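You operate a simulated robot arm through the tools that you are given. There is no shell and no other tool. Be economical: measure what you need, move in short steps, check, and stop when the job is done.

You are at the controls of a simulated two-armed robot. One attempt, no reset.

Task
Pick up the pack that says "fresh" from the top of the grey table with one hand, pass it to the other hand and put it on the top of the long grey workbench. Set down upright: pack.

Only the result counts: the job must be done as asked and must still hold three seconds after the hand-in. Knocking over, shifting, dropping, spilling or breaking anything else fails it.

Robot
Two 7-joint arms with two-finger parallel grippers on one trunk, on a base that drives. Base frame: it is fixed to the floor where the robot stands at the start and does not move with it; the origin is under the middle of the robot, x ahead of it, y to its left, z up; the surface under the hand at the start is at about z = 920. Units: mm, degrees, N and s.
The left shoulder is at the start at [20, 170, 1278], the right one opposite. With the tool pointing down near the work surface each hand reaches from about 160 to 660 mm from the robot's upright axis, wherever it stands, measured 20 degrees to its own side. Places, roughly: top of the long grey workbench [2300, -4300, 800]. Payload 3.8 kg a hand.
Tool frame (each hand has its own): the origin (TCP) lies between the finger pads and is the grasp point; the fingertips stand 30 mm ahead of it; z points along the fingers, y is the line along which they close. Largest opening 110 mm; finger width 20, thickness 10; the body of the gripper, 48 by 112 mm, starts 55 mm behind the TCP.
Orientation is that of the tool frame in the base frame, as a unit quaternion [x, y, z, w]. With the fingers straight down and closing along the base's y, the tool's x points along the base's -x, its y along +y and its z along -z.

Tools
- The arms move only by the tool move_arm. It takes "left_moves", "right_moves" or both (then of equal length, played together; a hand with none holds still); each is text: rows parted by semicolons, each of 7 numbers parted by spaces: the finger opening in mm, from 0 to 110, then the shift along the tool's x, y, z in mm, then the turn, a rotation vector about the tool's x, y, z in rad. In form: fingers tx ty tz wx wy wz; .... A call has 1 to 8 rows; each row is the pose to reach, as a shift and turn from the pose commanded when the call began, along the tool's axes at that moment. Rows are played at 5 a second. More than 50 mm and 8.6 degrees between two rows, or a gripper value outside its range, and nothing of the call is played. A pose out of reach is approached as far as the arm can. The call stops where the force on the tool passes 40 N (or 10 N more than at its start, if that is more) or the arm is blocked; 0.2 s more then pass. Each finger travels about 72 mm/s and halts on what it meets, pressing with about 29 N; the grip force reading is that of the motor and also rises with nothing between the fingers. The clock runs only during rows and for 0.2 s after the last one: add rows that repeat a pose to give the fingers time. It gives the time, the measured TCP pose, the force on the tool (base axes), the opening and the grip force at its end, in the units of the frame above (readings bear some noise), with the torque about the TCP (base axes, N m) and any sound that the robot's microphone picked up, and new pictures: "show" is both (left out), scene, wrist or none (wrist: the cameras of the hands that moved).
- Cameras (640 x 400 px; columns grow to the right, rows downward): "scene" is now at [109.5, -19, 1436.3]; the picture's right is [-0.22, -0.98, 0.00], its down [-0.48, 0.11, -0.87] and it looks along [0.85, -0.19, -0.49] (base axes); focal length 290 px, centre (320, 200). "left" rides on the left gripper at [72, -17, -103] in its tool frame; the picture's right is [0.23, 0.97, 0.00], its down [-0.76, 0.18, -0.62] and it looks along [-0.61, 0.14, 0.78] (tool axes); focal length 222 px, centre (320, 200). "right" rides on the right gripper at [72, 17, -103] in its tool frame; the picture's right is [-0.23, 0.97, 0.00], its down [-0.76, -0.18, -0.62] and it looks along [-0.61, -0.14, 0.78] (tool axes); focal length 222 px, centre (320, 200). There is no depth. A picture from a camera that has moved, and an enlarged one, comes with that camera's place and axes in the base frame and with its lens.
- slide_trunk(by): slides the trunk up (or, below 0, down) by that many mm; the arms and the scene camera ride with it, the base frame stays. It gives what a move gives, with no picture.
- base_move(legs): drives the robot by 1 to 6 legs, each [ahead, turn to the left] in mm and degrees, along the robot's own axes; the way and the turn of a leg run together, so that a leg with both is an arc; at most 1500 mm and 180 degrees a leg. The arms and the cameras ride along, it lands a little off, and it stops where it bumps. It gives what a move gives, and a new picture of the scene camera.
- aim_head(pan, tilt): turns the head with the scene camera to pan (to the left, within 80 degrees either way) and tilt (down, from -29 to 69), counted from straight ahead of the robot. It gives what a move gives, and a new picture of the scene camera.
- enlarge(camera, box): a new picture of the part [left, top, right, bottom] of that camera's present view, enlarged. It takes no simulated time.
- finish_job(): hands the job in; it is judged then, once.

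Work in short steps. Places have to be worked out from the pictures, the camera data and where the tool is seen: move nearer, look again, correct. Check each grasp and each placing, and mend what went wrong. You have 120 turns and 260 pictures in all, those below and enlarged ones among them. Open the grippers and draw the arms clear of the work before you hand the job in, unless the task says otherwise; then end with one line.

The tools are called after ">>>" by a JSON object that holds its "fn" and its "kwargs". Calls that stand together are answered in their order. move_arm: Moves the arms, as the interface text tells. Its arguments: {"type":"object","properties":{"left_moves":{"type":"string"},"right_moves":{"type":"string"},"show":{"type":"string","enum":["both","scene","wrist","none"]}},"required":[]} The other tools are called the same way: slide_trunk (by) slides the trunk up or down; base_move (legs) drives the base; aim_head (pan, tilt) turns the head that bears the scene camera; enlarge (camera, box) takes an enlarged picture of a part of a camera's view; finish_job () hands the job in.

At the start:

```text
t: 0.0
left_tcp_pos: [460.0, 107.3, 1177.1]
left_tcp_rot: [0.001, 1.0, 0.0, 0.0]
left_force: [0.5, 0.4, -0.6]
left_ft_torque: [0.0, 0.0, 0.0]
left_grip_width: 109.8
left_gripper_force: 0.0
right_tcp_pos: [422.1, -321.3, 1236.7]
right_tcp_rot: [0.0, 1.0, -0.001, 0.0]
right_force: [-0.3, 0.2, -0.7]
right_ft_torque: [-0.04, 0.01, -0.01]
right_grip_width: 110.0
right_gripper_force: 0.1
trunk travel left (down, up): [-375.0, 195.0]
robot x, y, heading: [-3.6, 2.8, -0.0]
head pan, tilt: [-12.7, 29.6]
```

scene: 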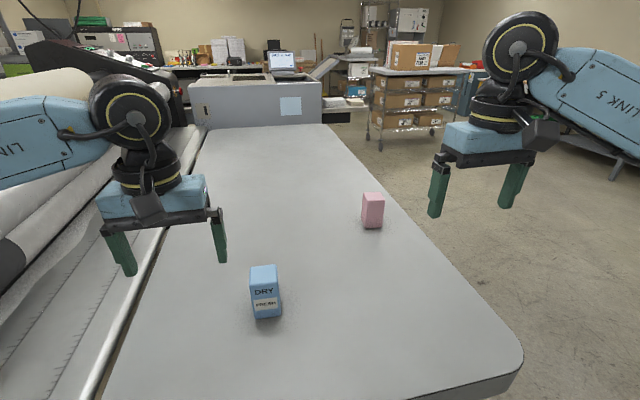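
right: 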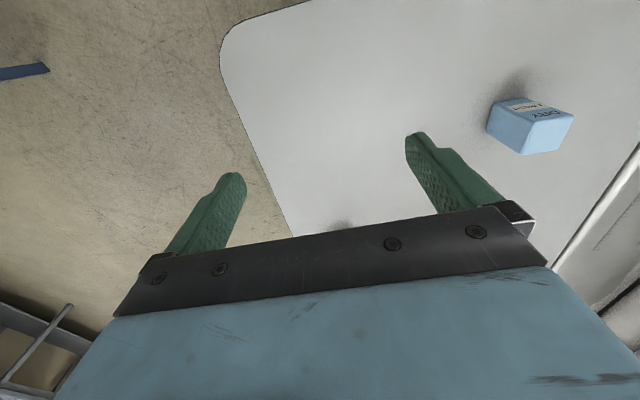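
left: 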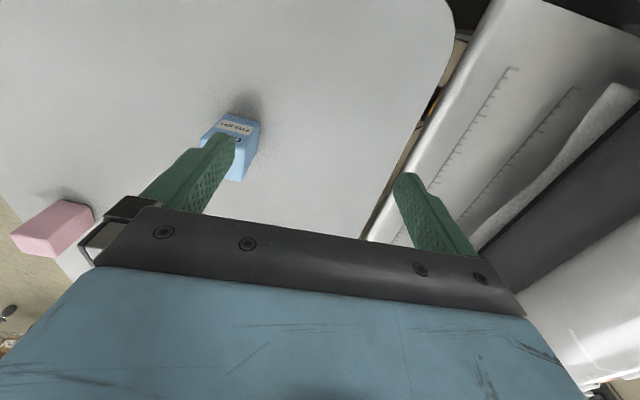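

The blue pack seems to carry "DRY" and a second word, and the pink one shows no text from here. I enlarge both to be sure.

>>> {"fn": "enlarge", "kwargs": {"camera": "scene", "box": [220, 240, 316, 330]}}

>>> {"fn": "enlarge", "kwargs": {"camera": "scene", "box": [340, 180, 404, 240]}}

```text
4.44 times, centred on (268, 285) of scene
camera zoom: at [109.5, -19.0, 1436.3], right [-0.22, -0.98, 0.0], down [-0.48, 0.11, -0.87], along [0.85, -0.19, -0.49], focal length 1288 px, centre (551, -178)
```

zoom: 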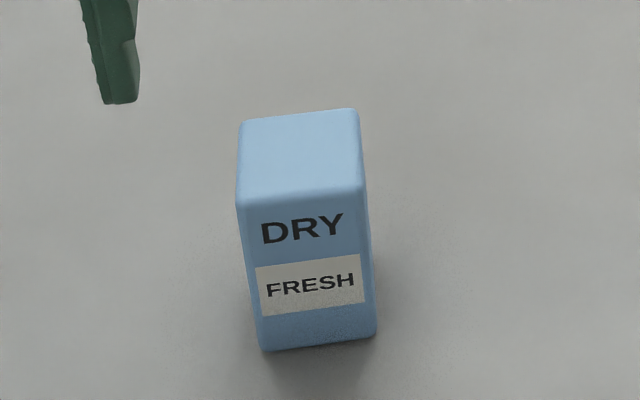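

```text
6.67 times, centred on (372, 210) of scene
camera zoom: at [109.5, -19.0, 1436.3], right [-0.22, -0.98, 0.0], down [-0.48, 0.11, -0.87], along [0.85, -0.19, -0.49], focal length 1931 px, centre (-27, 133)
```

zoom: 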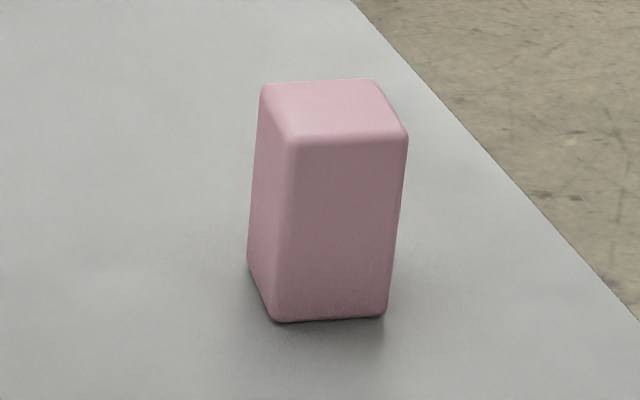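

The blue pack has a FRESH sticker and stands at about (563, 1), roughly 54 wide and 95 tall. The left hand will take it from above, so I bring it over the pack first.

>>> {"fn": "move_arm", "kwargs": {"left_moves": "110 -25 -26 20 0 0 0; 110 -50 -53 40 0 0 0; 110 -76 -80 60 0 0 0; 110 -103 -106 80 0 0 0; 110 -103 -106 107 0 0 0; 110 -103 -106 107 0 0 0"}}

```text
t: 1.4
left_tcp_pos: [559.9, -0.4, 1071.0]
left_tcp_rot: [0.0, 1.0, 0.0, -0.001]
left_force: [-0.3, -0.3, 0.1]
left_ft_torque: [-0.03, 0.02, -0.01]
left_grip_width: 110.0
left_gripper_force: 0.0
right_tcp_pos: [422.7, -322.1, 1236.0]
right_tcp_rot: [-0.001, 1.0, -0.001, -0.001]
right_force: [0.4, -0.8, -0.4]
right_ft_torque: [0.01, -0.01, 0.0]
right_grip_width: 110.0
right_gripper_force: 0.0
trunk travel left (down, up): [-375.0, 195.0]
robot x, y, heading: [1.3, -2.5, -0.0]
head pan, tilt: [-12.7, 29.6]
camera scene: at [109.4, -19.7, 1436.3], right [-0.22, -0.98, 0.0], down [-0.48, 0.11, -0.87], along [0.85, -0.19, -0.49], focal length 290 px, centre (320, 200)
camera left: at [488.2, -18.2, 1174.1], right [-0.23, 0.97, 0.0], down [0.76, 0.18, 0.62], along [0.61, 0.14, -0.78], focal length 222 px, centre (320, 200)
```

scene: 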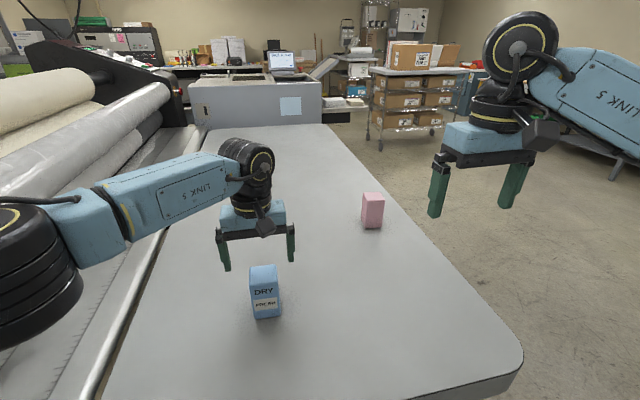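
left: 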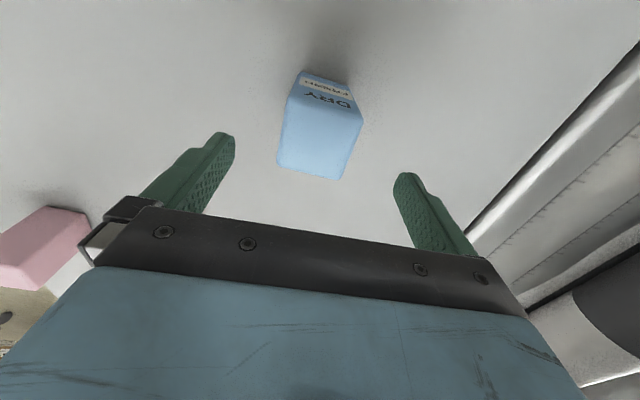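

The wrist view confirms the pack at about (560, -1), turned by about -5°. I turn to match, descend with the grasp point near z 980, and close.

>>> {"fn": "move_arm", "kwargs": {"left_moves": "110 0 0 30 0 0 0.087; 110 0 0 65 0 0 0.087; 110 0 0 91 0 0 0.087; 110 0 0 91 0 0 0.087"}}

>>> {"fn": "move_arm", "kwargs": {"left_moves": "80 0 0 0 0 0 0; 60 0 0 0 0 0 0; 40 0 0 0 0 0 0; 40 0 0 0 0 0 0; 40 0 0 0 0 0 0"}}

```text
t: 2.4
left_tcp_pos: [561.9, 0.4, 981.5]
left_tcp_rot: [0.043, 0.999, 0.0, 0.0]
left_force: [0.3, 0.1, -0.4]
left_ft_torque: [0.02, 0.0, -0.01]
left_grip_width: 110.2
left_gripper_force: 0.2
right_tcp_pos: [422.7, -321.5, 1235.9]
right_tcp_rot: [0.0, 1.0, 0.0, 0.0]
right_force: [-0.8, -0.6, -0.6]
right_ft_torque: [-0.01, 0.03, 0.01]
right_grip_width: 110.1
right_gripper_force: 0.1
trunk travel left (down, up): [-375.0, 195.0]
robot x, y, heading: [-0.9, -1.8, 0.2]
head pan, tilt: [-12.7, 29.6]
camera scene: at [109.4, -19.0, 1436.4], right [-0.22, -0.98, 0.0], down [-0.48, 0.11, -0.87], along [0.85, -0.19, -0.49], focal length 290 px, centre (320, 200)
camera left: at [488.4, -10.3, 1084.0], right [-0.14, 0.99, 0.0], down [0.77, 0.11, 0.62], along [0.62, 0.09, -0.78], focal length 222 px, centre (320, 200)
```

scene: 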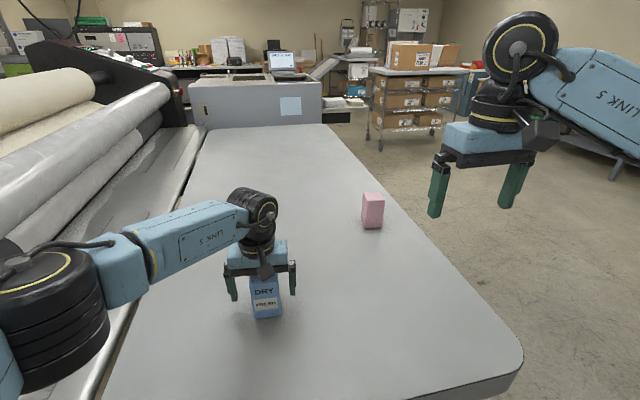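
left: 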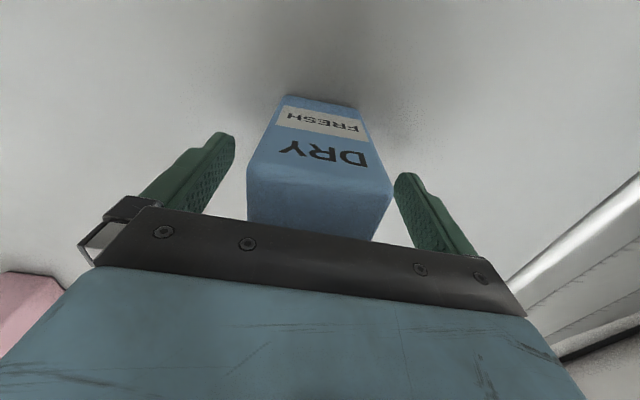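

```text
t: 3.6
left_tcp_pos: [562.0, -0.3, 981.2]
left_tcp_rot: [0.044, 0.999, 0.0, 0.0]
left_force: [-0.8, -1.2, 0.8]
left_ft_torque: [0.02, 0.0, 0.02]
left_grip_width: 56.1
left_gripper_force: 29.0
right_tcp_pos: [422.8, -321.0, 1235.3]
right_tcp_rot: [0.0, 1.0, 0.0, -0.001]
right_force: [-0.3, 0.8, 0.1]
right_ft_torque: [0.01, 0.01, -0.01]
right_grip_width: 109.9
right_gripper_force: 0.1
trunk travel left (down, up): [-375.0, 195.0]
robot x, y, heading: [1.3, 0.2, 0.1]
head pan, tilt: [-12.7, 29.6]
camera scene: at [109.4, -19.1, 1436.3], right [-0.22, -0.98, 0.0], down [-0.48, 0.11, -0.87], along [0.85, -0.19, -0.49], focal length 290 px, centre (320, 200)
camera left: at [488.4, -10.4, 1084.3], right [-0.14, 0.99, 0.0], down [0.77, 0.11, 0.62], along [0.62, 0.09, -0.78], focal length 222 px, centre (320, 200)
```

scene: 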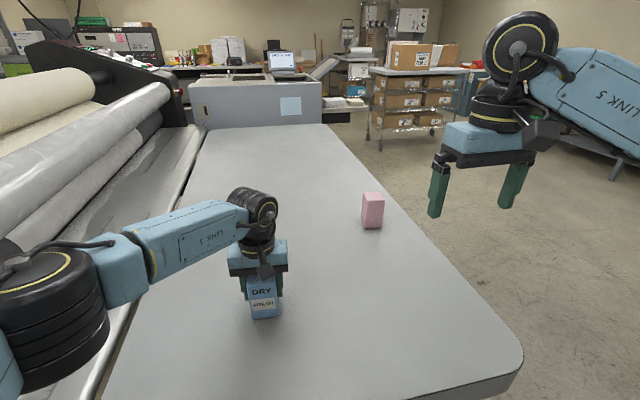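
left: 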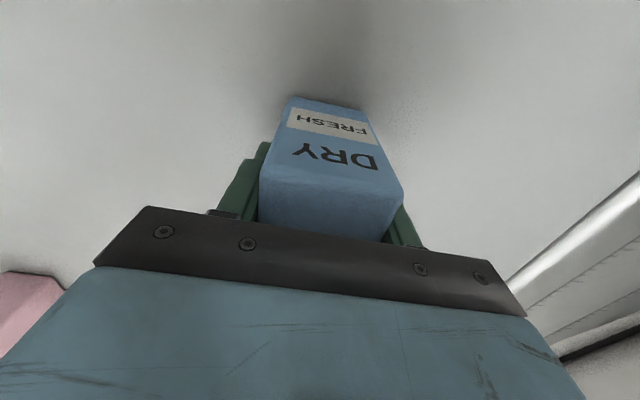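

The pack is gripped at 56 mm and still stands on the table. I regrip 12 mm higher to leave room for the other hand, then lift.

>>> {"fn": "move_arm", "kwargs": {"left_moves": "75 0 0 0 0 0 0; 75 0 0 0 0 0 0; 75 0 0 -12 0 0 0; 75 0 0 -12 0 0 0; 40 0 0 -12 0 0 0; 40 0 0 -12 0 0 0; 40 0 0 -12 0 0 0; 40 0 0 -12 0 0 0", "show": "wrist"}}

>>> {"fn": "move_arm", "kwargs": {"left_moves": "40 0 0 -20 0 0 0; 40 0 0 -50 0 0 0; 40 25 0 -90 0 0 0; 40 55 0 -120 0 0 0.13; 40 75 0 -145 0 0 0.26; 40 90 0 -155 0 0 0.39; 40 90 0 -155 0 0 0.52; 40 90 0 -155 0 0 0.52"}}

```text
t: 5.4
left_tcp_pos: [562.0, 0.8, 992.5]
left_tcp_rot: [0.043, 0.999, 0.0, 0.001]
left_force: [0.0, -0.3, 1.7]
left_ft_torque: [0.08, 0.05, 0.01]
left_grip_width: 55.8
left_gripper_force: 29.2
right_tcp_pos: [422.7, -322.0, 1235.4]
right_tcp_rot: [0.001, 1.0, 0.0, 0.001]
right_force: [-0.5, 0.6, 0.4]
right_ft_torque: [0.02, -0.04, 0.01]
right_grip_width: 110.2
right_gripper_force: 0.1
trunk travel left (down, up): [-375.0, 195.0]
robot x, y, heading: [-1.5, -0.3, -0.2]
head pan, tilt: [-12.7, 29.6]
camera left: at [488.1, -10.3, 1095.9], right [-0.14, 0.99, 0.0], down [0.77, 0.11, 0.62], along [0.62, 0.09, -0.78], focal length 222 px, centre (320, 200)
```

left: 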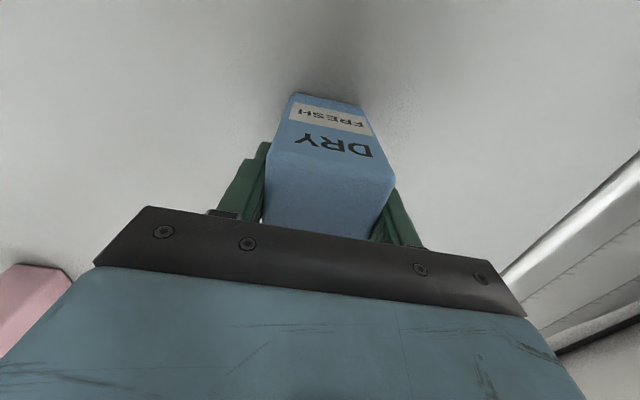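

```text
t: 7.2
left_tcp_pos: [473.0, 9.2, 1148.7]
left_tcp_rot: [0.3, 0.954, 0.0, 0.0]
left_force: [0.2, -0.3, -0.1]
left_ft_torque: [0.01, 0.0, 0.02]
left_grip_width: 40.1
left_gripper_force: 0.1
right_tcp_pos: [422.6, -321.0, 1236.1]
right_tcp_rot: [-0.001, 1.0, -0.001, 0.0]
right_force: [-0.2, 0.3, 0.8]
right_ft_torque: [0.0, 0.0, 0.0]
right_grip_width: 110.2
right_gripper_force: 0.0
trunk travel left (down, up): [-375.0, 195.0]
robot x, y, heading: [-2.2, -0.5, 0.1]
head pan, tilt: [-12.7, 29.6]
camera scene: at [109.4, -18.9, 1436.3], right [-0.22, -0.98, 0.0], down [-0.48, 0.11, -0.87], along [0.85, -0.19, -0.49], focal length 290 px, centre (320, 200)
camera left: at [404.0, 36.1, 1250.7], right [0.37, 0.93, 0.0], down [0.73, -0.29, 0.62], along [0.58, -0.23, -0.78], focal length 222 px, centre (320, 200)
```

scene: 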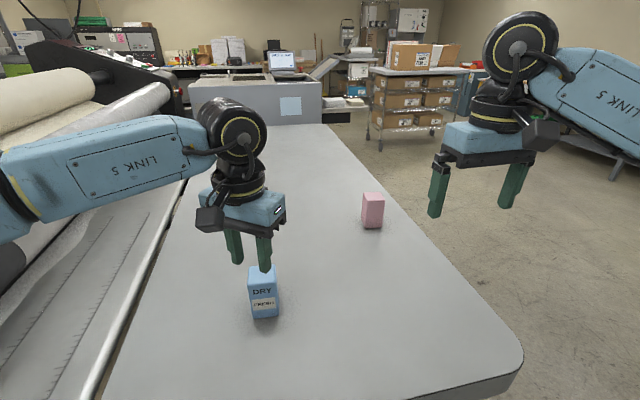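
left: 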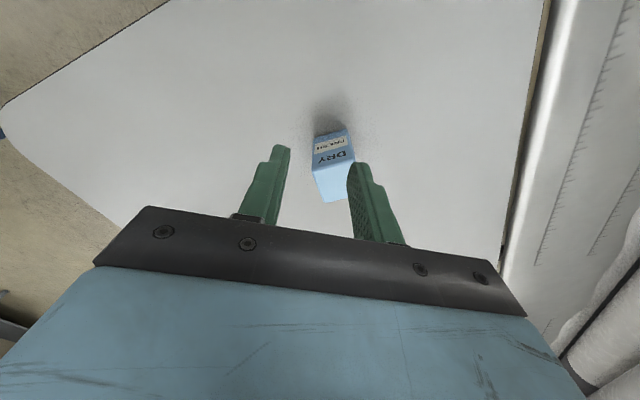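

The pack slipped out of the fingers during the lift and is still standing on the table. I look at its present state before trying again.

>>> {"fn": "enlarge", "kwargs": {"camera": "scene", "box": [220, 240, 316, 330]}}

>>> {"fn": "enlarge", "kwargs": {"camera": "left", "box": [285, 110, 381, 210]}}

```text
4.44 times, centred on (268, 285) of scene
camera zoom: at [109.4, -18.9, 1436.3], right [-0.22, -0.98, 0.0], down [-0.48, 0.11, -0.87], along [0.85, -0.19, -0.49], focal length 1288 px, centre (551, -178)
```

zoom: 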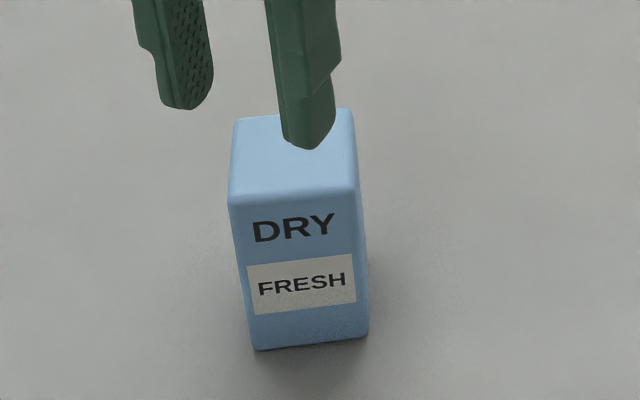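

```text
4.00 times, centred on (333, 160) of left
camera zoom: at [404.0, 36.1, 1250.7], right [0.37, 0.93, 0.0], down [0.73, -0.29, 0.62], along [0.58, -0.23, -0.78], focal length 888 px, centre (268, 360)
```

zoom: 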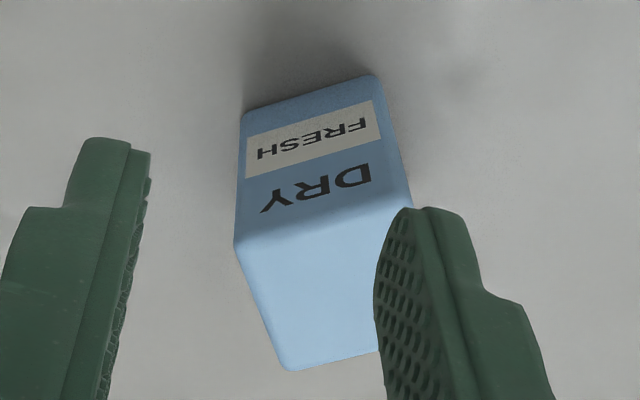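

The pack moved only about 4 mm, to around (562, 4), and still stands. I go back above it with the fingers open.

>>> {"fn": "move_arm", "kwargs": {"left_moves": "80 -15 10 0 0 0 -0.13; 110 -30 22 0 0 0 -0.26; 110 -55 36 20 0 0 -0.39; 110 -76 47 45 0 0 -0.52; 110 -76 47 79 0 0 -0.52; 110 -76 47 79 0 0 -0.52"}}

```text
t: 8.6
left_tcp_pos: [562.9, 3.6, 1067.1]
left_tcp_rot: [0.044, 0.999, 0.0, 0.0]
left_force: [-0.8, -0.4, -0.2]
left_ft_torque: [-0.02, -0.03, 0.0]
left_grip_width: 110.1
left_gripper_force: 0.0
right_tcp_pos: [424.1, -321.5, 1235.3]
right_tcp_rot: [0.0, 1.0, 0.0, 0.001]
right_force: [-0.5, -0.7, 0.9]
right_ft_torque: [0.01, 0.02, -0.02]
right_grip_width: 110.0
right_gripper_force: 0.1
trunk travel left (down, up): [-375.0, 195.0]
robot x, y, heading: [1.5, 2.5, 0.0]
head pan, tilt: [-12.7, 29.6]
camera scene: at [109.3, -19.3, 1436.4], right [-0.22, -0.98, 0.0], down [-0.48, 0.11, -0.87], along [0.85, -0.19, -0.49], focal length 290 px, centre (320, 200)
camera left: at [489.4, -6.5, 1170.8], right [-0.14, 0.99, 0.0], down [0.77, 0.11, 0.62], along [0.62, 0.09, -0.78], focal length 222 px, centre (320, 200)
```

scene: 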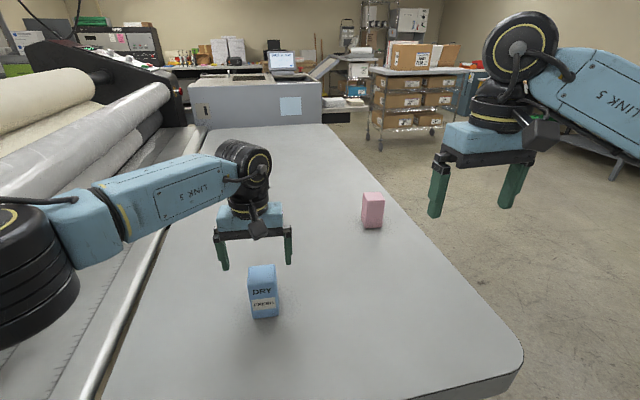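
left: 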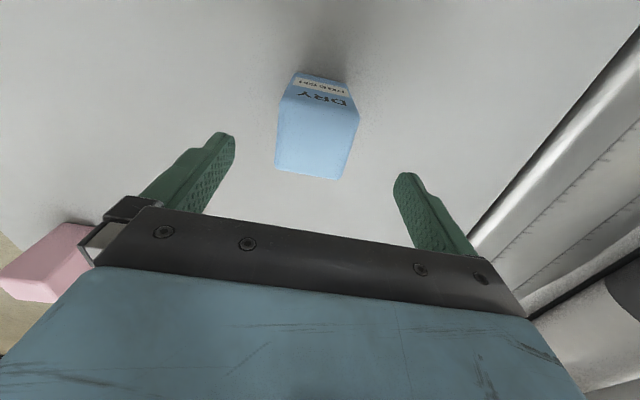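

The fingers are well lined up with the pack. I go deeper this time, to z about 965, close with settling time, and lift only 6 mm to read the load.

>>> {"fn": "move_arm", "kwargs": {"left_moves": "110 0 0 40 0 0 0; 110 0 0 80 0 0 0; 110 0 0 102 0 0 0; 80 0 0 102 0 0 0; 40 0 0 102 0 0 0; 20 0 0 102 0 0 0; 0 0 0 102 0 0 0; 0 0 0 102 0 0 0", "show": "none"}}

>>> {"fn": "move_arm", "kwargs": {"left_moves": "0 0 0 -1 0 0 0; 0 0 0 -2 0 0 0; 0 0 0 -3 0 0 0; 0 0 0 -4 0 0 0; 0 0 0 -6 0 0 0; 0 0 0 -6 0 0 0", "show": "both"}}

```text
t: 10.4
left_tcp_pos: [562.7, 4.9, 966.4]
left_tcp_rot: [0.044, 0.999, 0.0, 0.0]
left_force: [-0.5, -0.8, -0.6]
left_ft_torque: [0.02, 0.01, -0.03]
left_grip_width: 55.7
left_gripper_force: 29.5
right_tcp_pos: [422.6, -321.2, 1235.0]
right_tcp_rot: [0.0, 1.0, 0.0, 0.0]
right_force: [-0.3, -1.1, 0.0]
right_ft_torque: [0.01, -0.02, -0.01]
right_grip_width: 110.3
right_gripper_force: 0.0
trunk travel left (down, up): [-375.0, 195.0]
robot x, y, heading: [1.6, -2.9, 0.0]
head pan, tilt: [-12.7, 29.6]
```

```text
t: 11.8
left_tcp_pos: [563.3, 3.3, 972.4]
left_tcp_rot: [0.044, 0.999, 0.0, 0.001]
left_force: [0.0, -0.1, -2.4]
left_ft_torque: [-0.01, -0.01, -0.01]
left_grip_width: 55.7
left_gripper_force: 29.0
right_tcp_pos: [423.2, -322.1, 1235.2]
right_tcp_rot: [0.0, 1.0, 0.001, 0.001]
right_force: [0.4, -0.1, 0.2]
right_ft_torque: [0.0, 0.01, 0.01]
right_grip_width: 110.0
right_gripper_force: 0.0
trunk travel left (down, up): [-375.0, 195.0]
robot x, y, heading: [1.0, 3.2, 0.0]
head pan, tilt: [-12.7, 29.6]
camera scene: at [109.7, -19.0, 1436.3], right [-0.22, -0.98, 0.0], down [-0.48, 0.11, -0.87], along [0.85, -0.19, -0.49], focal length 290 px, centre (320, 200)
camera left: at [489.0, -7.0, 1075.1], right [-0.14, 0.99, 0.0], down [0.77, 0.11, 0.62], along [0.62, 0.09, -0.78], focal length 222 px, centre (320, 200)
```

scene: 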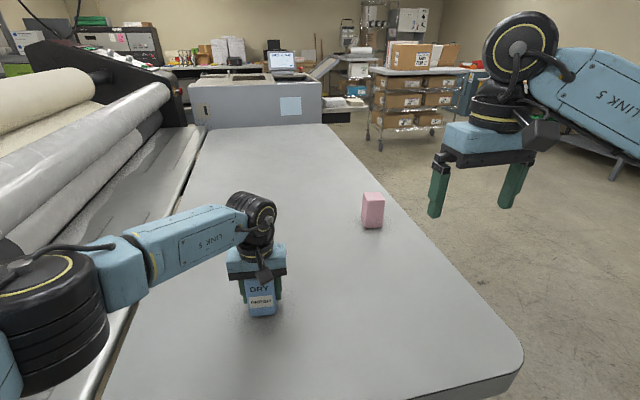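
left: 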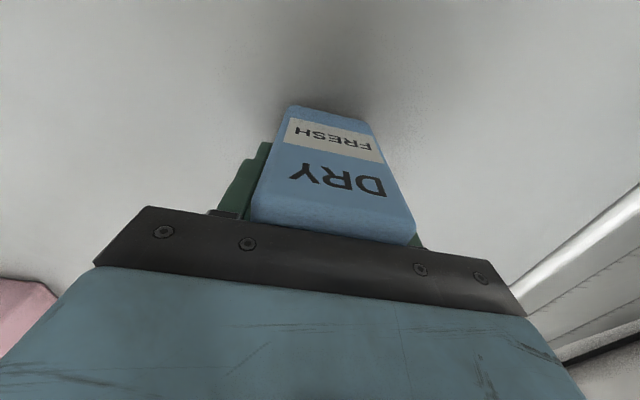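

The load reads about 2.4 N, so the pack is light and seems to be hanging in the fingers. I keep lifting slowly and check for slip.

>>> {"fn": "move_arm", "kwargs": {"left_moves": "0 0 0 -3 0 0 0; 0 0 0 -7 0 0 0; 0 0 0 -11 0 0 0; 0 0 0 -15 0 0 0; 0 0 0 -20 0 0 0; 0 0 0 -25 0 0 0; 0 0 0 -30 0 0 0", "show": "both"}}

```text
t: 13.4
left_tcp_pos: [561.9, 5.0, 1001.2]
left_tcp_rot: [0.043, 0.999, 0.0, 0.0]
left_force: [0.7, 0.0, -1.5]
left_ft_torque: [-0.01, -0.03, -0.01]
left_grip_width: 55.7
left_gripper_force: 29.3
right_tcp_pos: [423.0, -320.9, 1234.6]
right_tcp_rot: [0.0, 1.0, 0.0, 0.0]
right_force: [-0.2, -0.6, -0.5]
right_ft_torque: [0.03, 0.0, 0.01]
right_grip_width: 110.3
right_gripper_force: 0.1
trunk travel left (down, up): [-375.0, 195.0]
robot x, y, heading: [4.5, 0.7, 0.1]
head pan, tilt: [-12.7, 29.6]
camera scene: at [109.6, -19.0, 1436.3], right [-0.22, -0.98, 0.0], down [-0.48, 0.11, -0.87], along [0.85, -0.19, -0.49], focal length 290 px, centre (320, 200)
camera left: at [488.2, -6.1, 1104.3], right [-0.14, 0.99, 0.0], down [0.77, 0.11, 0.62], along [0.62, 0.09, -0.78], focal length 222 px, centre (320, 200)
```

scene: 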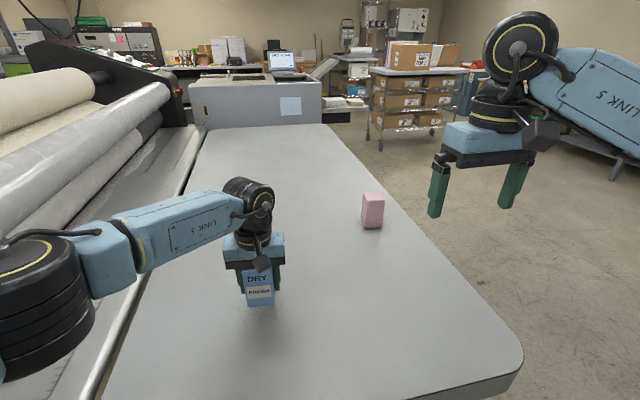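
left: 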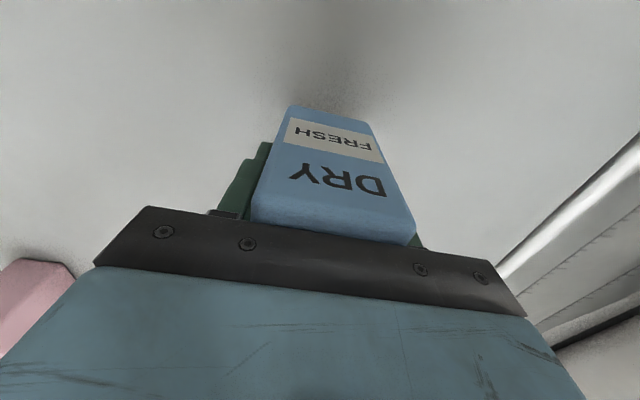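

The grasp holds during a slow lift. It leaves too little room under the gripper body for the other hand, so I set the pack back, regrip 15 mm higher and lift slowly again.

>>> {"fn": "move_arm", "kwargs": {"left_moves": "0 0 0 7 0 0 0; 0 0 0 14 0 0 0; 0 0 0 20 0 0 0; 0 0 0 25 0 0 0; 0 0 0 29 0 0 0; 0 0 0 29.5 0 0 0; 0 0 0 29.5 0 0 0", "show": "none"}}

>>> {"fn": "move_arm", "kwargs": {"left_moves": "80 0 0 0 0 0 0; 80 0 0 0 0 0 0; 80 0 0 -15 0 0 0; 80 0 0 -15 0 0 0; 30 0 0 -15 0 0 0; 0 0 0 -15 0 0 0; 0 0 0 -15 0 0 0; 0 0 0 -15 0 0 0", "show": "none"}}

>>> {"fn": "move_arm", "kwargs": {"left_moves": "0 0 0 -1 0 0 0; 0 0 0 -3 0 0 0; 0 0 0 -6 0 0 0; 0 0 0 -10 0 0 0; 0 0 0 -14 0 0 0; 0 0 0 -19 0 0 0; 0 0 0 -24 0 0 0; 0 0 0 -30 0 0 0", "show": "both"}}

```text
t: 15.0
left_tcp_pos: [563.7, 4.9, 972.6]
left_tcp_rot: [0.044, 0.999, 0.0, 0.0]
left_force: [-0.5, 0.5, -2.2]
left_ft_torque: [0.02, -0.01, -0.03]
left_grip_width: 56.2
left_gripper_force: 28.6
right_tcp_pos: [422.9, -321.5, 1235.6]
right_tcp_rot: [0.0, 1.0, -0.001, -0.001]
right_force: [-0.3, -0.9, 0.3]
right_ft_torque: [-0.01, -0.02, -0.03]
right_grip_width: 109.8
right_gripper_force: 0.1
trunk travel left (down, up): [-375.0, 195.0]
robot x, y, heading: [-2.2, 4.5, 0.3]
head pan, tilt: [-12.7, 29.6]
```

```text
t: 16.8
left_tcp_pos: [561.8, 4.6, 989.2]
left_tcp_rot: [0.045, 0.999, -0.001, 0.0]
left_force: [1.9, -0.4, 0.8]
left_ft_torque: [0.03, 0.03, -0.01]
left_grip_width: 55.6
left_gripper_force: 29.2
right_tcp_pos: [422.2, -321.9, 1235.2]
right_tcp_rot: [0.0, 1.0, 0.0, 0.0]
right_force: [-0.3, 0.3, -0.2]
right_ft_torque: [0.0, -0.01, -0.03]
right_grip_width: 110.0
right_gripper_force: 0.1
trunk travel left (down, up): [-375.0, 195.0]
robot x, y, heading: [0.2, -2.8, 0.0]
head pan, tilt: [-12.7, 29.6]
```

```text
t: 18.6
left_tcp_pos: [562.8, 4.7, 1017.7]
left_tcp_rot: [0.043, 0.999, 0.0, 0.0]
left_force: [-0.6, -0.3, -1.3]
left_ft_torque: [0.01, -0.01, 0.01]
left_grip_width: 55.8
left_gripper_force: 28.6
right_tcp_pos: [423.4, -321.3, 1233.9]
right_tcp_rot: [0.0, 1.0, 0.0, 0.0]
right_force: [0.5, 0.3, -0.3]
right_ft_torque: [0.02, 0.0, 0.0]
right_grip_width: 109.9
right_gripper_force: 0.1
trunk travel left (down, up): [-375.0, 195.0]
robot x, y, heading: [-0.5, -1.0, 0.3]
head pan, tilt: [-12.7, 29.6]
camera scene: at [109.6, -19.0, 1436.3], right [-0.22, -0.98, 0.0], down [-0.48, 0.11, -0.87], along [0.85, -0.19, -0.49], focal length 290 px, centre (320, 200)
camera left: at [488.1, -6.6, 1120.3], right [-0.14, 0.99, 0.0], down [0.77, 0.11, 0.62], along [0.62, 0.09, -0.78], focal length 222 px, centre (320, 200)
```

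scene: 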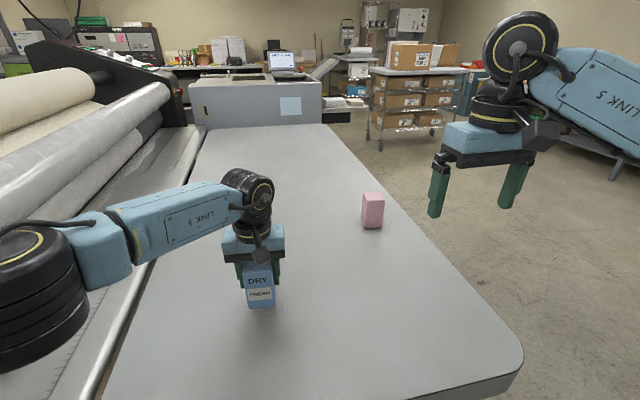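
left: 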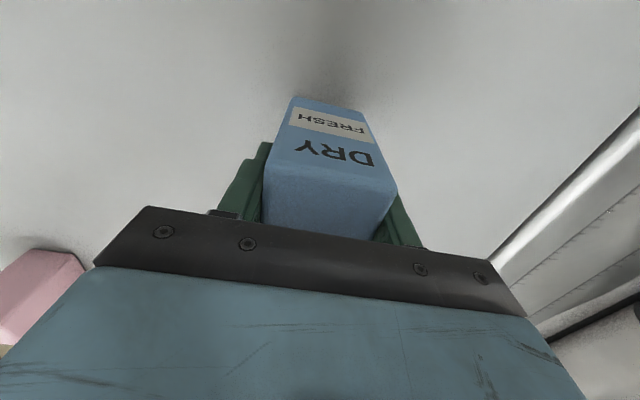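

The pack hangs free, its bottom near z 949, with the fingers holding its upper half and no slip visible. I keep raising it gently.

>>> {"fn": "move_arm", "kwargs": {"left_moves": "0 0 0 -5 0 0 0; 0 0 0 -12 0 0 0; 0 0 0 -20 0 0 0; 0 0 0 -28 0 0 0; 0 0 0 -36 0 0 0; 0 0 0 -44 0 0 0; 0 0 0 -50 0 0 0; 0 0 0 -54 0 0 0", "show": "wrist"}}

>>> {"fn": "move_arm", "kwargs": {"left_moves": "0 4 0 -5 0 0 0.03; 0 12 0 -10 0 0 0.09; 0 20 0 -15 0 0 0.16; 0 28 0 -20 0 0 0.24; 0 36 0 -25 0 0 0.32; 0 44 0 -28 0 0 0.39; 0 50 0 -30 0 0 0.44; 0 54 0 -30 0 0 0.46"}}

```text
t: 20.4
left_tcp_pos: [562.6, 3.9, 1071.3]
left_tcp_rot: [0.044, 0.999, -0.001, 0.0]
left_force: [0.4, 0.3, -1.5]
left_ft_torque: [0.02, -0.02, 0.02]
left_grip_width: 55.8
left_gripper_force: 28.8
right_tcp_pos: [423.1, -322.3, 1235.8]
right_tcp_rot: [0.0, 1.0, 0.0, -0.001]
right_force: [-0.2, 0.0, 0.2]
right_ft_torque: [0.01, -0.01, 0.04]
right_grip_width: 110.2
right_gripper_force: 0.0
trunk travel left (down, up): [-375.0, 195.0]
robot x, y, heading: [-2.6, 1.6, -0.1]
head pan, tilt: [-12.7, 29.6]
camera left: at [488.2, -6.5, 1174.4], right [-0.14, 0.99, 0.0], down [0.77, 0.11, 0.62], along [0.62, 0.09, -0.78], focal length 222 px, centre (320, 200)
```

left: 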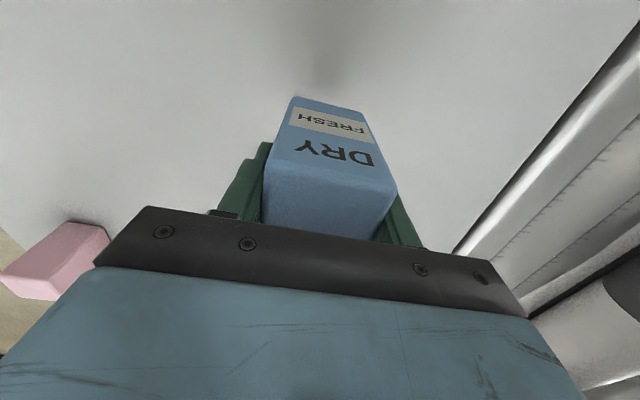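

```text
t: 22.2
left_tcp_pos: [508.3, 9.4, 1102.7]
left_tcp_rot: [0.271, 0.963, 0.0, 0.0]
left_force: [-0.6, 1.2, -1.2]
left_ft_torque: [0.04, -0.03, 0.01]
left_grip_width: 55.9
left_gripper_force: 29.1
right_tcp_pos: [422.0, -321.4, 1234.7]
right_tcp_rot: [-0.001, 1.0, 0.001, -0.001]
right_force: [-0.3, -0.4, 0.3]
right_ft_torque: [-0.01, 0.0, -0.01]
right_grip_width: 110.1
right_gripper_force: 0.1
trunk travel left (down, up): [-375.0, 195.0]
robot x, y, heading: [-0.2, -2.1, 0.1]
head pan, tilt: [-12.7, 29.6]
camera scene: at [109.6, -18.9, 1436.3], right [-0.22, -0.98, 0.0], down [-0.48, 0.11, -0.87], along [0.85, -0.19, -0.49], focal length 290 px, centre (320, 200)
camera left: at [437.9, 32.3, 1205.1], right [0.31, 0.95, 0.0], down [0.74, -0.24, 0.62], along [0.59, -0.2, -0.78], focal length 222 px, centre (320, 200)
```

scene: 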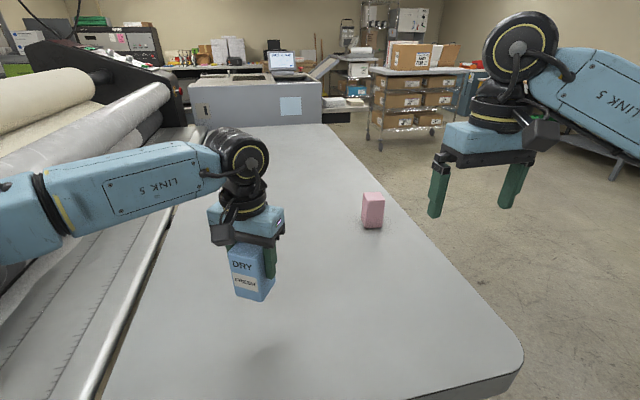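
left: 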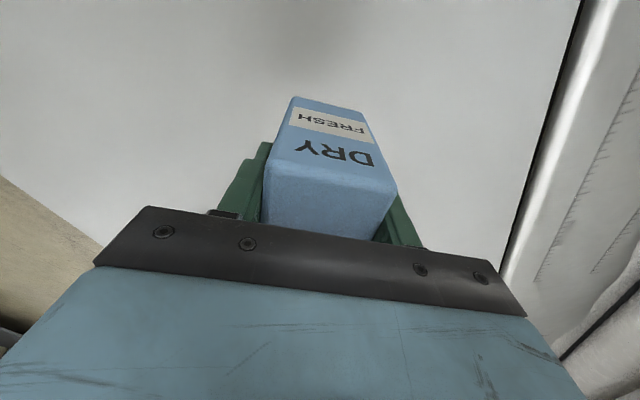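

The pack is held well at about (508, 9), bottom near z 1034. Now I turn the right hand toward its approach: along the left hand's closing line, tilted 30° down. That way it straddles the left finger.

>>> {"fn": "move_arm", "kwargs": {"right_moves": "110 0 0 0 -0.053 -0.095 -0.092; 110 0 0 0 -0.107 -0.19 -0.185; 110 0 0 0 -0.16 -0.285 -0.277; 110 0 0 0 -0.213 -0.38 -0.37; 110 0 0 0 -0.267 -0.476 -0.462; 110 0 0 0 -0.267 -0.476 -0.462", "show": "none"}}

>>> {"fn": "move_arm", "kwargs": {"right_moves": "110 0 0 0 -0.053 -0.095 -0.092; 110 0 0 0 -0.107 -0.19 -0.185; 110 0 0 0 -0.16 -0.285 -0.277; 110 0 0 0 -0.213 -0.38 -0.37; 110 0 0 0 -0.267 -0.476 -0.462; 110 0 0 0 -0.267 -0.476 -0.462"}}

```text
t: 23.6
left_tcp_pos: [508.9, 9.5, 1100.6]
left_tcp_rot: [0.269, 0.963, 0.0, 0.0]
left_force: [1.3, 0.1, -2.9]
left_ft_torque: [0.0, -0.03, 0.0]
left_grip_width: 55.8
left_gripper_force: 28.7
right_tcp_pos: [424.0, -321.3, 1234.3]
right_tcp_rot: [-0.227, 0.936, 0.131, 0.234]
right_force: [0.2, 0.6, -0.2]
right_ft_torque: [0.01, 0.03, -0.02]
right_grip_width: 110.1
right_gripper_force: 0.0
trunk travel left (down, up): [-375.0, 195.0]
robot x, y, heading: [-1.1, 0.3, -0.0]
head pan, tilt: [-12.7, 29.6]
```

```text
t: 25.0
left_tcp_pos: [508.8, 10.1, 1101.1]
left_tcp_rot: [0.27, 0.963, -0.001, 0.0]
left_force: [-0.3, 0.1, -1.8]
left_ft_torque: [-0.05, 0.0, 0.0]
left_grip_width: 55.8
left_gripper_force: 28.7
right_tcp_pos: [323.3, -265.7, 1319.9]
right_tcp_rot: [-0.419, 0.759, 0.245, 0.435]
right_force: [0.0, -0.5, -0.1]
right_ft_torque: [0.02, 0.01, 0.03]
right_grip_width: 109.9
right_gripper_force: 0.0
right hand out of reach, approached as far as the arm can: row 2, 3, 4, 5, 6
trunk travel left (down, up): [-375.0, 195.0]
robot x, y, heading: [-1.0, -3.9, 0.1]
head pan, tilt: [-12.7, 29.6]
camera scene: at [110.3, -18.7, 1436.3], right [-0.22, -0.98, 0.0], down [-0.48, 0.11, -0.87], along [0.85, -0.19, -0.49], focal length 290 px, centre (320, 200)
camera right: at [242.8, -364.8, 1309.4], right [-0.77, 0.61, 0.2], down [0.07, -0.23, 0.97], along [0.64, 0.76, 0.13], focal length 222 px, centre (320, 200)
```

scene: 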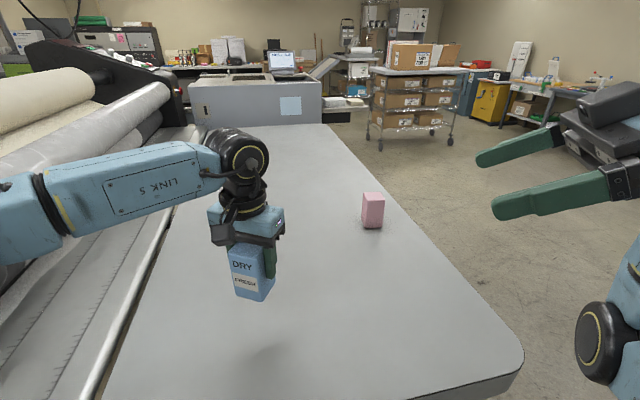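
right: 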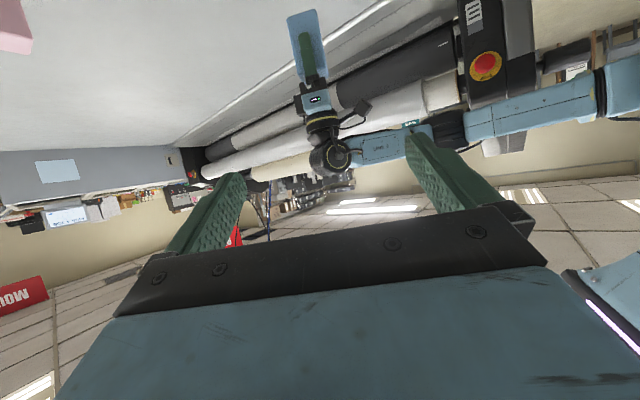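

The right hand reached the wanted orientation but drifted to (323, -266, 1320) because the spot was out of reach. A null row shows what its commanded pose is now.

>>> {"fn": "move_arm", "kwargs": {"right_moves": "110 0 0 20 0 0 0", "show": "none"}}

```text
t: 25.4
left_tcp_pos: [508.8, 9.3, 1101.3]
left_tcp_rot: [0.269, 0.963, -0.001, -0.001]
left_force: [0.5, 0.4, -1.8]
left_ft_torque: [-0.01, 0.01, -0.01]
left_grip_width: 55.9
left_gripper_force: 29.1
right_tcp_pos: [327.0, -250.5, 1311.8]
right_tcp_rot: [-0.424, 0.755, 0.245, 0.436]
right_force: [0.6, 0.1, -0.7]
right_ft_torque: [0.0, 0.01, 0.0]
right_grip_width: 110.1
right_gripper_force: 0.0
right hand out of reach, approached as far as the arm can: row 1
trunk travel left (down, up): [-375.0, 195.0]
robot x, y, heading: [0.9, 1.9, 0.0]
head pan, tilt: [-12.7, 29.6]
```

The shift is counted from the actual pose. I move toward the pre-grasp point near (434, -112, 1154), 150 mm back from the pack along the approach line.

>>> {"fn": "move_arm", "kwargs": {"right_moves": "110 8 -3 38 0 0 0; 110 16 -6 76 0 0 0; 110 25 -10 115 0 0 0; 110 33 -13 153 0 0 0; 110 41 -16 191 0 0 0; 110 50 -19 229 0 0 0; 110 50 -19 229 0 0 0"}}

```text
t: 27.0
left_tcp_pos: [508.4, 8.5, 1102.0]
left_tcp_rot: [0.27, 0.963, 0.0, 0.0]
left_force: [0.1, -0.3, -0.8]
left_ft_torque: [0.0, -0.01, -0.02]
left_grip_width: 56.1
left_gripper_force: 28.5
right_tcp_pos: [343.7, -176.5, 1271.8]
right_tcp_rot: [-0.429, 0.752, 0.242, 0.438]
right_force: [0.4, -0.1, 0.2]
right_ft_torque: [-0.01, -0.03, 0.02]
right_grip_width: 110.0
right_gripper_force: 0.2
right hand out of reach, approached as far as the arm can: row 1, 2, 3, 4, 5, 6, 7
trunk travel left (down, up): [-375.0, 195.0]
robot x, y, heading: [-0.8, -1.2, -0.0]
head pan, tilt: [-12.7, 29.6]
camera scene: at [109.5, -19.1, 1436.3], right [-0.22, -0.98, 0.0], down [-0.48, 0.11, -0.87], along [0.85, -0.19, -0.49], focal length 290 px, centre (320, 200)
camera right: at [264.9, -276.8, 1259.4], right [-0.78, 0.6, 0.19], down [0.06, -0.22, 0.97], along [0.62, 0.77, 0.14], focal length 222 px, centre (320, 200)
```

scene: 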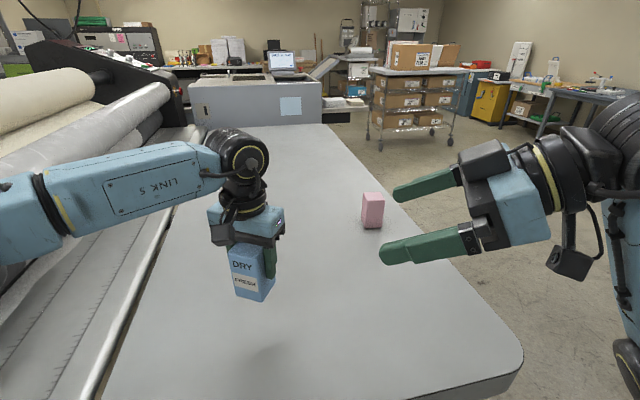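
right: 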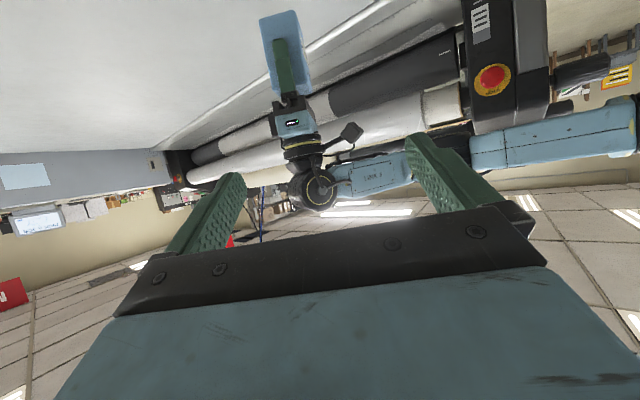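

The right arm is running into a joint limit in this pose. I swing its heading about 40° toward straight ahead to see whether that frees it; the pack's yaw can then be matched with the left hand.

>>> {"fn": "move_arm", "kwargs": {"right_moves": "110 0 0 0 0.121 0 0.07; 110 0 0 0 0.242 0 0.14; 110 0 0 0 0.362 0 0.209; 110 0 0 0 0.483 0 0.279; 110 0 0 0 0.604 0 0.349; 110 0 0 0 0.604 0 0.349"}}

```text
t: 28.4
left_tcp_pos: [508.8, 8.2, 1101.8]
left_tcp_rot: [0.27, 0.963, 0.0, 0.0]
left_force: [0.0, -0.1, -1.4]
left_ft_torque: [0.0, 0.03, -0.02]
left_grip_width: 56.0
left_gripper_force: 29.0
right_tcp_pos: [395.9, -175.4, 1301.1]
right_tcp_rot: [-0.139, 0.855, 0.081, 0.493]
right_force: [0.0, 0.0, 0.6]
right_ft_torque: [0.0, -0.01, 0.02]
right_grip_width: 109.9
right_gripper_force: 0.1
right hand out of reach, approached as far as the arm can: row 1, 2, 3, 4, 5, 6
trunk travel left (down, up): [-375.0, 195.0]
robot x, y, heading: [-4.2, 1.5, 0.1]
head pan, tilt: [-12.7, 29.6]
camera scene: at [109.5, -19.8, 1436.3], right [-0.22, -0.98, 0.0], down [-0.48, 0.11, -0.87], along [0.85, -0.19, -0.49], focal length 290 px, centre (320, 200)
camera right: at [271.7, -199.2, 1289.9], right [-0.2, 0.96, 0.2], down [-0.09, -0.22, 0.97], along [0.98, 0.18, 0.13], focal length 222 px, centre (320, 200)
```

scene: 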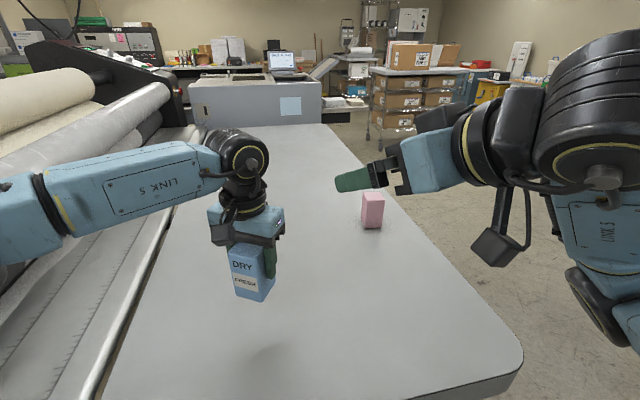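
right: 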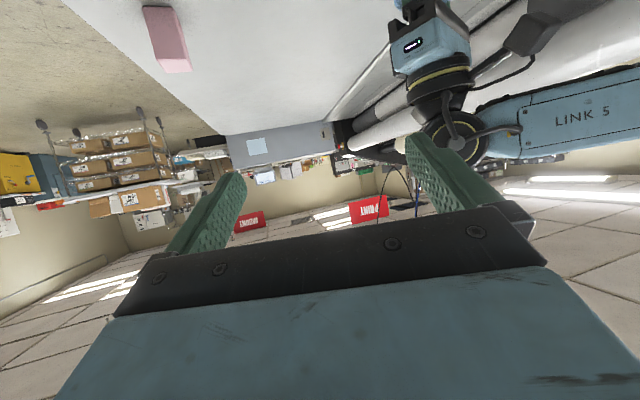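

The forearm is folded up against its limit because the hand sits too close to the shoulder. I move the right hand farther out and lower, to about (550, -250, 1150), clear of the pink pack.

>>> {"fn": "move_arm", "kwargs": {"right_moves": "110 11 -20 30 0 0 0; 110 23 -40 60 0 0 0; 110 34 -60 90 0 0 0; 110 46 -80 120 0 0 0; 110 57 -100 150 0 0 0; 110 69 -120 181 0 0 0; 110 69 -120 181 0 0 0"}}

```text
t: 30.0
left_tcp_pos: [508.0, 10.2, 1101.4]
left_tcp_rot: [0.27, 0.963, 0.0, 0.0]
left_force: [0.6, 0.0, -1.6]
left_ft_torque: [0.01, -0.03, 0.0]
left_grip_width: 55.8
left_gripper_force: 28.8
right_tcp_pos: [548.4, -244.6, 1148.8]
right_tcp_rot: [-0.139, 0.855, 0.081, 0.493]
right_force: [0.0, 0.0, 0.2]
right_ft_torque: [0.0, -0.03, 0.03]
right_grip_width: 110.0
right_gripper_force: 0.2
trunk travel left (down, up): [-375.0, 195.0]
robot x, y, heading: [-0.8, -0.1, 0.1]
head pan, tilt: [-12.7, 29.6]
camera scene: at [109.2, -18.9, 1436.4], right [-0.22, -0.98, 0.0], down [-0.48, 0.11, -0.87], along [0.85, -0.19, -0.49], focal length 290 px, centre (320, 200)
camera right: at [424.2, -269.8, 1138.1], right [-0.2, 0.96, 0.2], down [-0.09, -0.22, 0.97], along [0.97, 0.18, 0.14], focal length 222 px, centre (320, 200)
```

scene: 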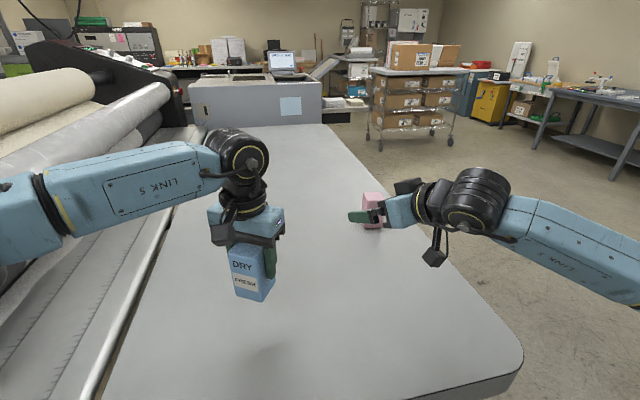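
right: 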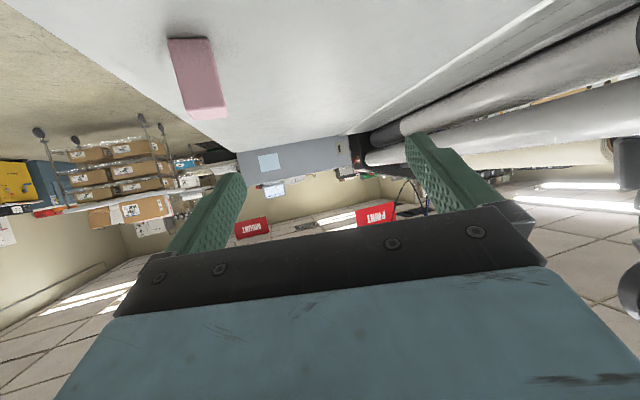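

This pose was reached exactly. I turn the heading back left by 40° here to see whether it is feasible at this distance.

>>> {"fn": "move_arm", "kwargs": {"right_moves": "110 0 0 0 -0.121 0 -0.07; 110 0 0 0 -0.242 0 -0.14; 110 0 0 0 -0.362 0 -0.209; 110 0 0 0 -0.483 0 -0.279; 110 0 0 0 -0.604 0 -0.349; 110 0 0 0 -0.604 0 -0.349", "show": "scene"}}

```text
t: 31.4
left_tcp_pos: [509.0, 8.5, 1102.1]
left_tcp_rot: [0.271, 0.963, 0.0, 0.0]
left_force: [-0.3, 0.4, -2.4]
left_ft_torque: [-0.03, 0.04, 0.01]
left_grip_width: 55.9
left_gripper_force: 29.0
right_tcp_pos: [534.0, -207.5, 1150.8]
right_tcp_rot: [-0.33, 0.801, 0.169, 0.469]
right_force: [0.6, 0.2, -0.3]
right_ft_torque: [0.01, 0.02, 0.01]
right_grip_width: 109.9
right_gripper_force: 0.1
right hand out of reach, approached as far as the arm can: row 3, 4, 5, 6
trunk travel left (down, up): [-375.0, 195.0]
robot x, y, heading: [0.3, 3.2, 0.0]
head pan, tilt: [-12.7, 29.6]
camera scene: at [109.6, -19.1, 1436.3], right [-0.22, -0.98, 0.0], down [-0.48, 0.11, -0.87], along [0.85, -0.19, -0.49], focal length 290 px, centre (320, 200)
```

scene: 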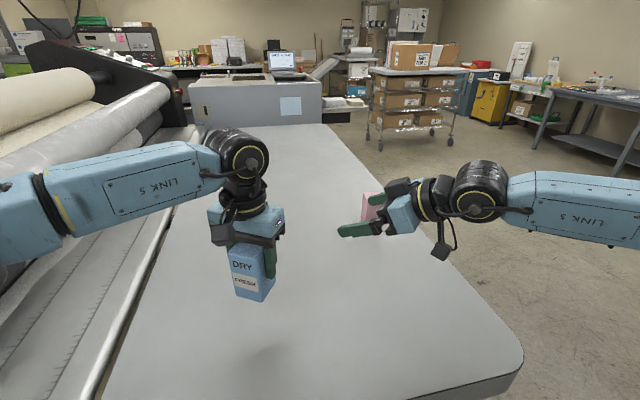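

The right hand reaches a heading of about 42° with a 30° tilt. I match that with the pack: the left hand carries it gently to about (620, 50) and turns it another 17°.

>>> {"fn": "move_arm", "kwargs": {"left_moves": "0 -3 4 0 0 0 0.01; 0 -10 12 0 0 0 0.04; 0 -20 25 0 0 0 0.08; 0 -31 39 0 0 0 0.12; 0 -42 53 0 0 0 0.17; 0 -53 67 0 0 0 0.22; 0 -64 81 0 0 0 0.26; 0 -72 91 0 0 0 0.285", "show": "none"}}

>>> {"fn": "move_arm", "kwargs": {"right_moves": "110 0 0 0 0 0 0", "show": "both"}}

```text
t: 33.2
left_tcp_pos: [564.6, 29.1, 1099.4]
left_tcp_rot: [0.34, 0.94, 0.0, 0.0]
left_force: [0.1, -0.7, -1.8]
left_ft_torque: [-0.01, 0.03, 0.01]
left_grip_width: 55.7
left_gripper_force: 28.6
left hand out of reach, approached as far as the arm can: row 5, 6, 7, 8
right_tcp_pos: [534.4, -207.2, 1151.5]
right_tcp_rot: [-0.33, 0.801, 0.17, 0.469]
right_force: [0.7, 0.1, 0.6]
right_ft_torque: [0.02, 0.02, 0.01]
right_grip_width: 109.8
right_gripper_force: 0.0
trunk travel left (down, up): [-375.0, 195.0]
robot x, y, heading: [2.1, -2.4, 0.0]
head pan, tilt: [-12.7, 29.6]
```

```text
t: 33.6
left_tcp_pos: [563.9, 27.6, 1100.8]
left_tcp_rot: [0.339, 0.941, 0.0, 0.0]
left_force: [-0.1, 0.1, -2.6]
left_ft_torque: [0.01, 0.02, -0.01]
left_grip_width: 55.7
left_gripper_force: 28.2
right_tcp_pos: [533.3, -207.0, 1152.3]
right_tcp_rot: [-0.331, 0.801, 0.169, 0.469]
right_force: [0.0, 0.1, -0.1]
right_ft_torque: [0.01, 0.0, -0.01]
right_grip_width: 110.1
right_gripper_force: 0.1
trunk travel left (down, up): [-375.0, 195.0]
robot x, y, heading: [0.9, -0.1, -0.1]
head pan, tilt: [-12.7, 29.6]
camera scene: at [109.7, -19.0, 1436.3], right [-0.22, -0.98, 0.0], down [-0.48, 0.11, -0.87], along [0.85, -0.19, -0.49], focal length 290 px, centre (320, 200)
camera right: at [431.7, -282.7, 1140.3], right [-0.59, 0.79, 0.16], down [-0.02, -0.21, 0.98], along [0.81, 0.58, 0.14], focal length 222 px, centre (320, 200)
```

scene: 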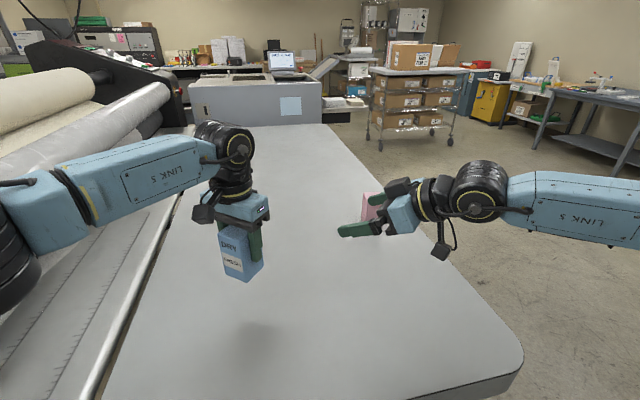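
right: 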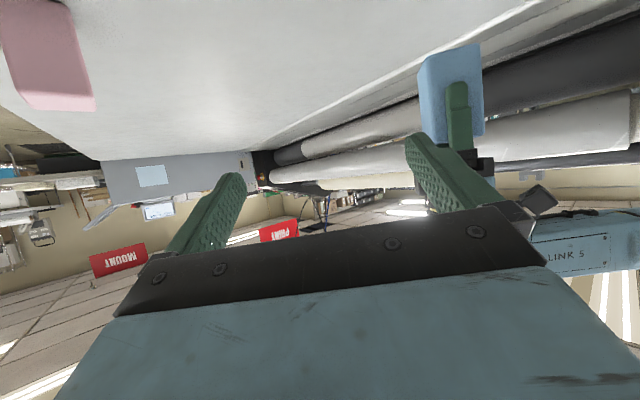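

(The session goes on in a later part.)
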